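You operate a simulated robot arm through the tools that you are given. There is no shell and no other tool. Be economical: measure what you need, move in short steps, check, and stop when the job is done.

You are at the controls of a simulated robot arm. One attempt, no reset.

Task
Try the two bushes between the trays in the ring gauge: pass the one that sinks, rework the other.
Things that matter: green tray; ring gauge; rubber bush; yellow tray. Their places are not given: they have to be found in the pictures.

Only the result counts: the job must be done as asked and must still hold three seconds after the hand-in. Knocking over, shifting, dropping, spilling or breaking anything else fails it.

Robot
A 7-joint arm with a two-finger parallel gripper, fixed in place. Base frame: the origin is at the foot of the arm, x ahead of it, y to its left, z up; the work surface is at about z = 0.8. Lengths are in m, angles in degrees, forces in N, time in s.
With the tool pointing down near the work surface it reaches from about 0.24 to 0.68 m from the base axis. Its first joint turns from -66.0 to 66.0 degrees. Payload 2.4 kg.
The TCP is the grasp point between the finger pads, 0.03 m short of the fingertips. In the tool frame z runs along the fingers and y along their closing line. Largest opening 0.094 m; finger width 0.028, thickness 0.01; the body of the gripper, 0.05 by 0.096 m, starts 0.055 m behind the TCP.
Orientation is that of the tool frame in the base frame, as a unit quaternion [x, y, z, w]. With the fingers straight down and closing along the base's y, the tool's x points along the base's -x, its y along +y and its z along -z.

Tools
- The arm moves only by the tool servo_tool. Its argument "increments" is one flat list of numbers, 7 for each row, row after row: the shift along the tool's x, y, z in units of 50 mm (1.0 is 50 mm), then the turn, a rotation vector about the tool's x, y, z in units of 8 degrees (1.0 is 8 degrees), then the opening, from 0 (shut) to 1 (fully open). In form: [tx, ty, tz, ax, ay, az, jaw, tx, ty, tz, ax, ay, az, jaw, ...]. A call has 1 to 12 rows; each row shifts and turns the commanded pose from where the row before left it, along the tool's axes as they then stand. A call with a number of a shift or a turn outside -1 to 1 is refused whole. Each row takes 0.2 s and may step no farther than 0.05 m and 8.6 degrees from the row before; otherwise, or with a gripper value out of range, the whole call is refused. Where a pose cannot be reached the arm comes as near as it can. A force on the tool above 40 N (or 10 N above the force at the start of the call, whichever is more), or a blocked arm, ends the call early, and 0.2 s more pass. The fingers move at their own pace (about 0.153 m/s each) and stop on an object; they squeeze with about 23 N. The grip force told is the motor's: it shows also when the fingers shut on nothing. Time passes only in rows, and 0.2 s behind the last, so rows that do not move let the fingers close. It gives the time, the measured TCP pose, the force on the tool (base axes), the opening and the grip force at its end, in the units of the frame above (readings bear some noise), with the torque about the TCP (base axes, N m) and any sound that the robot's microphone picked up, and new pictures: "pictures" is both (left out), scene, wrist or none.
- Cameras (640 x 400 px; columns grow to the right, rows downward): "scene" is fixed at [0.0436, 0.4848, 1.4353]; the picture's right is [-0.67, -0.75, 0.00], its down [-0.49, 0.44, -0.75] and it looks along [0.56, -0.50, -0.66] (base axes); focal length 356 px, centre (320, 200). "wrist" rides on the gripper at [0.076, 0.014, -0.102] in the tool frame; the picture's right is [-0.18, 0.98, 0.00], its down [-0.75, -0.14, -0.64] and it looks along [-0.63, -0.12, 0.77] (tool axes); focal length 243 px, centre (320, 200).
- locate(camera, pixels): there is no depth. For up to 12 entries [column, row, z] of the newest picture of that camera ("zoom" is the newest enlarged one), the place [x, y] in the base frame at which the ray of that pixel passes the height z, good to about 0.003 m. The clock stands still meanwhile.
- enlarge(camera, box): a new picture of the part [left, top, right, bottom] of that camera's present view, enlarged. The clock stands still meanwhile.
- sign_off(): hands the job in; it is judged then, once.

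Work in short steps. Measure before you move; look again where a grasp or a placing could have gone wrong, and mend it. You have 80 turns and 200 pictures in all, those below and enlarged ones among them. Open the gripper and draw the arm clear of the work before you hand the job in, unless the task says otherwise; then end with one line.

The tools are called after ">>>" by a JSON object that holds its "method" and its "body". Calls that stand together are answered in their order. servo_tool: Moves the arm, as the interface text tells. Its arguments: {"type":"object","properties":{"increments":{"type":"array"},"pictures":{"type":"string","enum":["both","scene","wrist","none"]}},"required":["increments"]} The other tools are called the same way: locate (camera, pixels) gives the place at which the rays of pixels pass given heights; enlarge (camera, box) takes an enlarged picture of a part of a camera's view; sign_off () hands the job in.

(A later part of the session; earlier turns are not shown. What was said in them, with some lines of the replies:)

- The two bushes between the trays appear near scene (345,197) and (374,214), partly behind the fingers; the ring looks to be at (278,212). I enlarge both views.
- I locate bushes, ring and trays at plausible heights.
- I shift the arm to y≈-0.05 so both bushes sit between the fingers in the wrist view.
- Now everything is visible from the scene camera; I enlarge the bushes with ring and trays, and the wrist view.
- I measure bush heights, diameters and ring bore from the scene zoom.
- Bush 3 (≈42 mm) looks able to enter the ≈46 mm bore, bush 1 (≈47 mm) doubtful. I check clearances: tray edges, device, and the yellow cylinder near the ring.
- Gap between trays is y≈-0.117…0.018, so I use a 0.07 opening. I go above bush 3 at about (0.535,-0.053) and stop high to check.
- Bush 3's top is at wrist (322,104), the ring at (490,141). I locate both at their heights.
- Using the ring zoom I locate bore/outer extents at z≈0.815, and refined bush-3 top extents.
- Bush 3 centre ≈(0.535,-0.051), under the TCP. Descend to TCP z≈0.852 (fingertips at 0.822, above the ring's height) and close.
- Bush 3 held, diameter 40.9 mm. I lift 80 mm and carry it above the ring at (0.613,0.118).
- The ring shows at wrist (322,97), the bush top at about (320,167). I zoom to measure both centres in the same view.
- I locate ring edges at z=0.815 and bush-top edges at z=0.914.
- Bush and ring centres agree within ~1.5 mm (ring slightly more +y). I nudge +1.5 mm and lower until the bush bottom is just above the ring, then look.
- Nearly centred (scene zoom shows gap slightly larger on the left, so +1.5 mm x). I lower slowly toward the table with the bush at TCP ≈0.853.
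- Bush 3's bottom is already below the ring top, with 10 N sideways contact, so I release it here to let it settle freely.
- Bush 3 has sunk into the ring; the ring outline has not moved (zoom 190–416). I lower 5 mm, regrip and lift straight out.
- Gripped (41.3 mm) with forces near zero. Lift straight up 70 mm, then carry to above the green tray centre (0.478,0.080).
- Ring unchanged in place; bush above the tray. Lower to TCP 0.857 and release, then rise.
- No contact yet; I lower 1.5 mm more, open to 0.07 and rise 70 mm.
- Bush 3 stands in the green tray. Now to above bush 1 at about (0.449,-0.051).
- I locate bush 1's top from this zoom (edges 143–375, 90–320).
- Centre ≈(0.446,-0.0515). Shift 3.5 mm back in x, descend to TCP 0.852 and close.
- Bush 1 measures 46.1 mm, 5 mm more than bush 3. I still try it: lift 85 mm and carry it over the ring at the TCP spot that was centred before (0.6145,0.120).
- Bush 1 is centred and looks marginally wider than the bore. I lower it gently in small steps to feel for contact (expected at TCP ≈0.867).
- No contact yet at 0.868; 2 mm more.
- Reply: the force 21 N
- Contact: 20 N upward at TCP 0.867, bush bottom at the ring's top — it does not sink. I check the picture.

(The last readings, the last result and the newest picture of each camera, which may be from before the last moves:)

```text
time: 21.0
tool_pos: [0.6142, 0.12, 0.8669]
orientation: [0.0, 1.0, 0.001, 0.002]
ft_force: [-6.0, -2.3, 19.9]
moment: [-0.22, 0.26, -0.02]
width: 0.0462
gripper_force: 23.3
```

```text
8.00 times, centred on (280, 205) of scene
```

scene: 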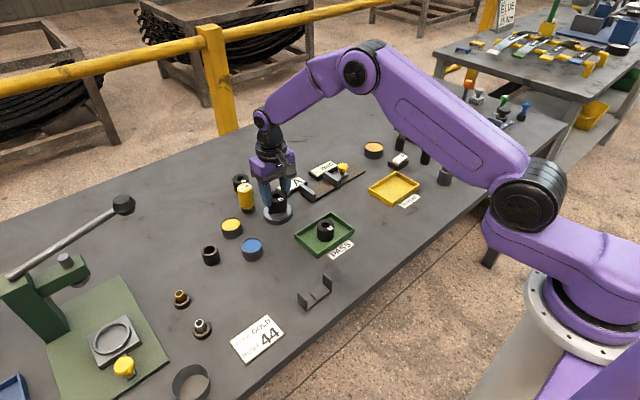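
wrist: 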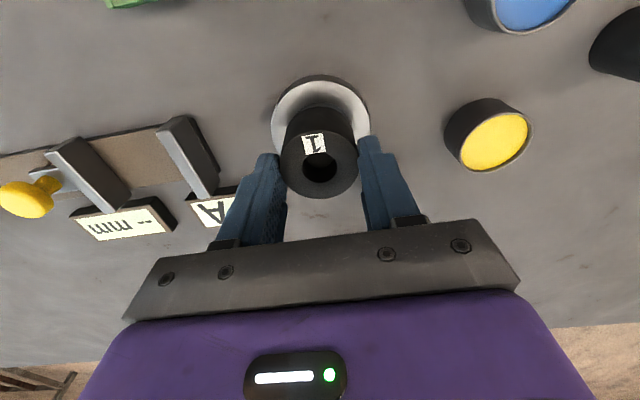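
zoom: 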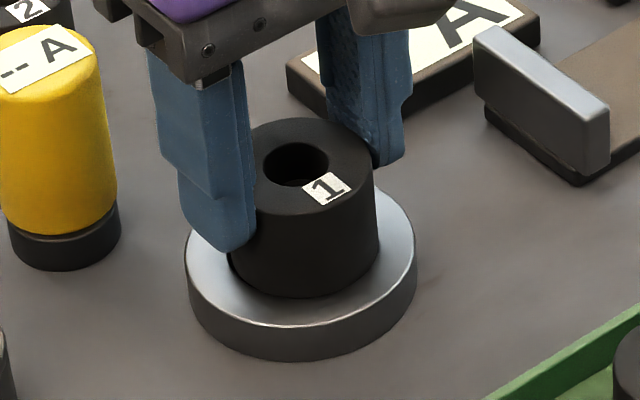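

It rests on the ring without entering: rework. Lift 70 mm and carry to above the yellow tray centre (0.478,-0.178).

>>> {"method": "servo_tool", "body": {"increments": [0, 0, -0.5, 0, 0, 0, 0, 0, 0, -0.9, 0, 0, 0, 0, 0.34, -0.745, 0, 0, 0, 0, 0, 0.34, -0.745, 0, 0, 0, 0, 0, 0.34, -0.745, 0, 0, 0, 0, 0, 0.34, -0.745, 0, 0, 0, 0, 0, 0.34, -0.745, 0, 0, 0, 0, 0, 0.34, -0.745, 0, 0, 0, 0, 0, 0.34, -0.745, 0, 0, 0, 0, 0, 0.34, -0.745, 0, 0, 0, 0, 0, 0, 0, 0, 0, 0, 0, 0]}}

>>> {"method": "enlarge", "body": {"camera": "scene", "box": [250, 150, 410, 250]}}

```text
time: 23.4
tool_pos: [0.4779, -0.1791, 0.935]
orientation: [0.0, 1.0, 0.0, 0.0]
ft_force: [0.5, 0.5, -0.1]
moment: [0.04, 0.01, -0.06]
width: 0.0461
gripper_force: 23.0
```

scene: 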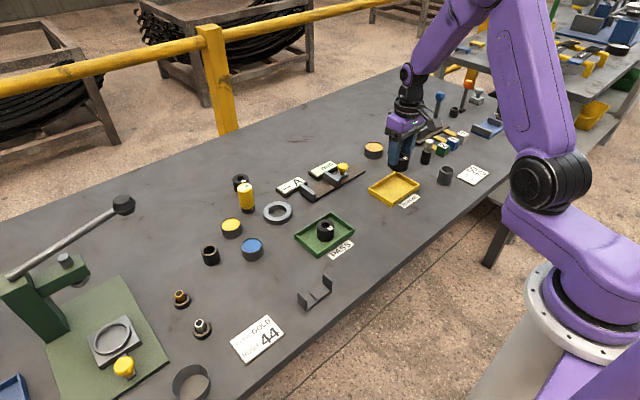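
wrist: 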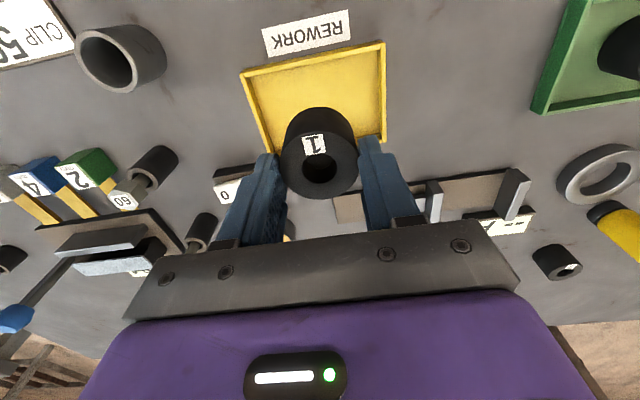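

```text
4.00 times, centred on (330, 200) of scene
```

zoom: 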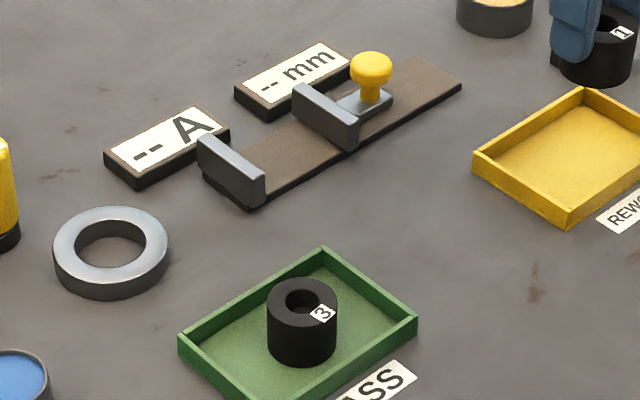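

The ring matches its first picture exactly (zoom 54–169). Lower to TCP 0.856, release, and rise.

>>> {"method": "servo_tool", "body": {"increments": [0, 0, 0.6, 0, 0, 0, 0, 0, 0, 0.6, 0, 0, 0, 0, 0, 0, 0.38, 0, 0, 0, 0, 0, 0, 0, 0, 0, 0, 0]}}

>>> {"method": "enlarge", "body": {"camera": "scene", "box": [350, 150, 450, 220]}}

```text
time: 24.4
tool_pos: [0.4777, -0.1783, 0.8568]
orientation: [0.001, 1.0, 0.001, 0.0]
ft_force: [0.6, 0.1, -0.7]
moment: [0.02, -0.01, -0.01]
width: 0.0461
gripper_force: 22.6
```

scene: 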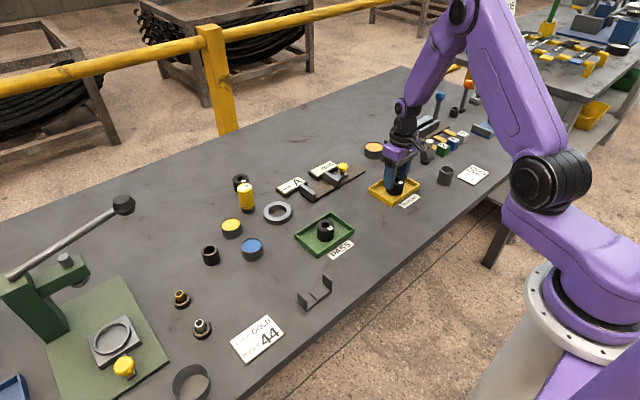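
wrist: 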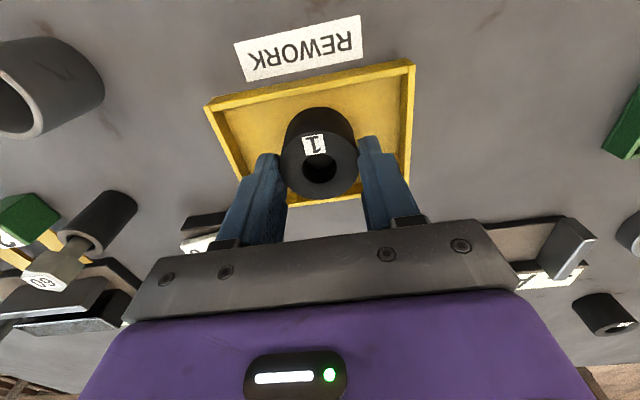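

```text
5.71 times, centred on (400, 185) of scene
```

zoom: 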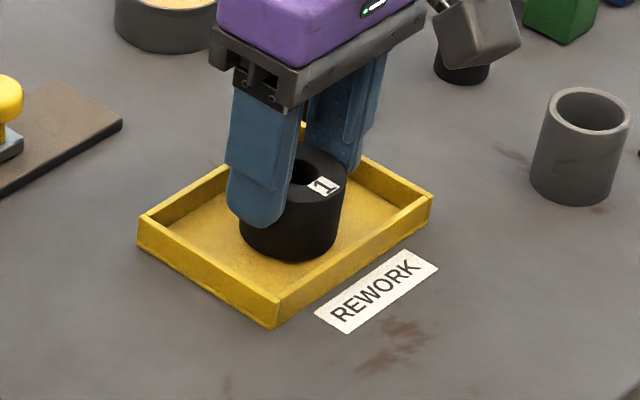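

Bush 1 is inside the tray just above its floor; release with limited opening (fingers stay within the tray walls) and withdraw upward and back.

>>> {"method": "servo_tool", "body": {"increments": [0, 0, 0.02, 0, 0, 0, 0, 0, 0, 0, 0, 0, 0, 0.7, 0, 0, 0, 0, 0, 0, 0.74, 0, 0, 0, 0, 0, 0, 0.74, 0, 0, -0.5, 0, 0, 0, 0.74, 0, 0, -0.9, 0, 0, 0, 0.74, 0, 0, -0.9, 0, 0, 0, 0.74, 0.8, 0, -0.5, 0, 0, 0, 0.74, 0.9, 0, 0, 0, 0, 0, 0.74, 0, 0, 0, 0, 0, 0, 0.74]}}

>>> {"method": "enlarge", "body": {"camera": "scene", "box": [250, 150, 450, 275]}}

```text
time: 26.6
tool_pos: [0.3922, -0.179, 0.9962]
orientation: [0.0, 1.0, 0.0, 0.0]
ft_force: [0.9, -0.3, 0.5]
moment: [0.02, 0.04, -0.04]
width: 0.0696
gripper_force: 0.1
```

scene: 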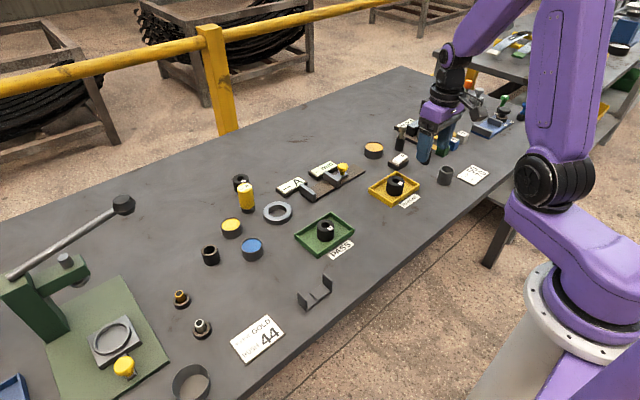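
wrist: 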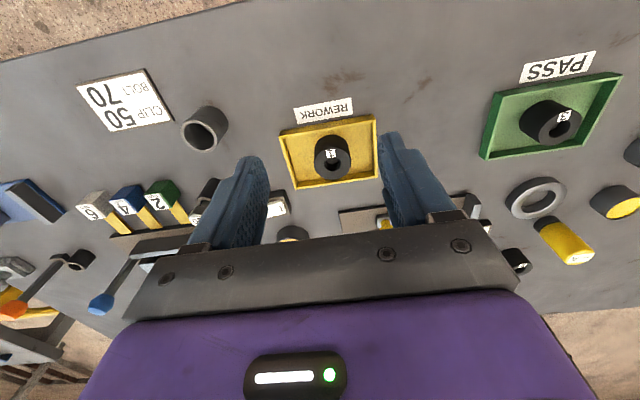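

```text
3.20 times, centred on (350, 212) of scene
```

zoom: 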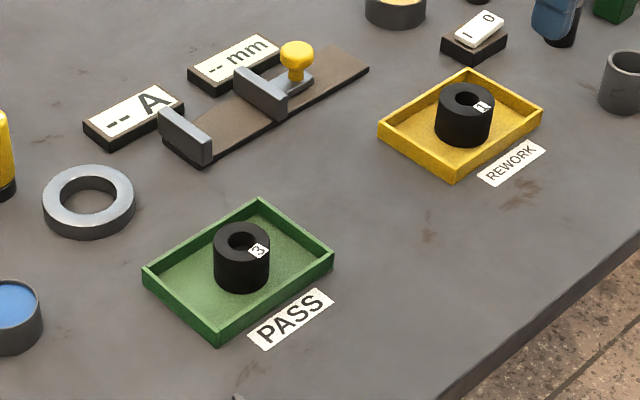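

Bush 3 stands in the green PASS tray and bush 1 in the yellow REWORK tray. The ring is undisturbed and the gripper is open and clear, so I hand in.

>>> {"method": "sign_off", "body": {}}

```text
The job is handed in.
```

Job handed in: bush 3 (about 41 mm) sank into the ring gauge and is in the green PASS tray; bush 1 (about 46 mm) stopped on top of the ring and is in the yellow REWORK tray.
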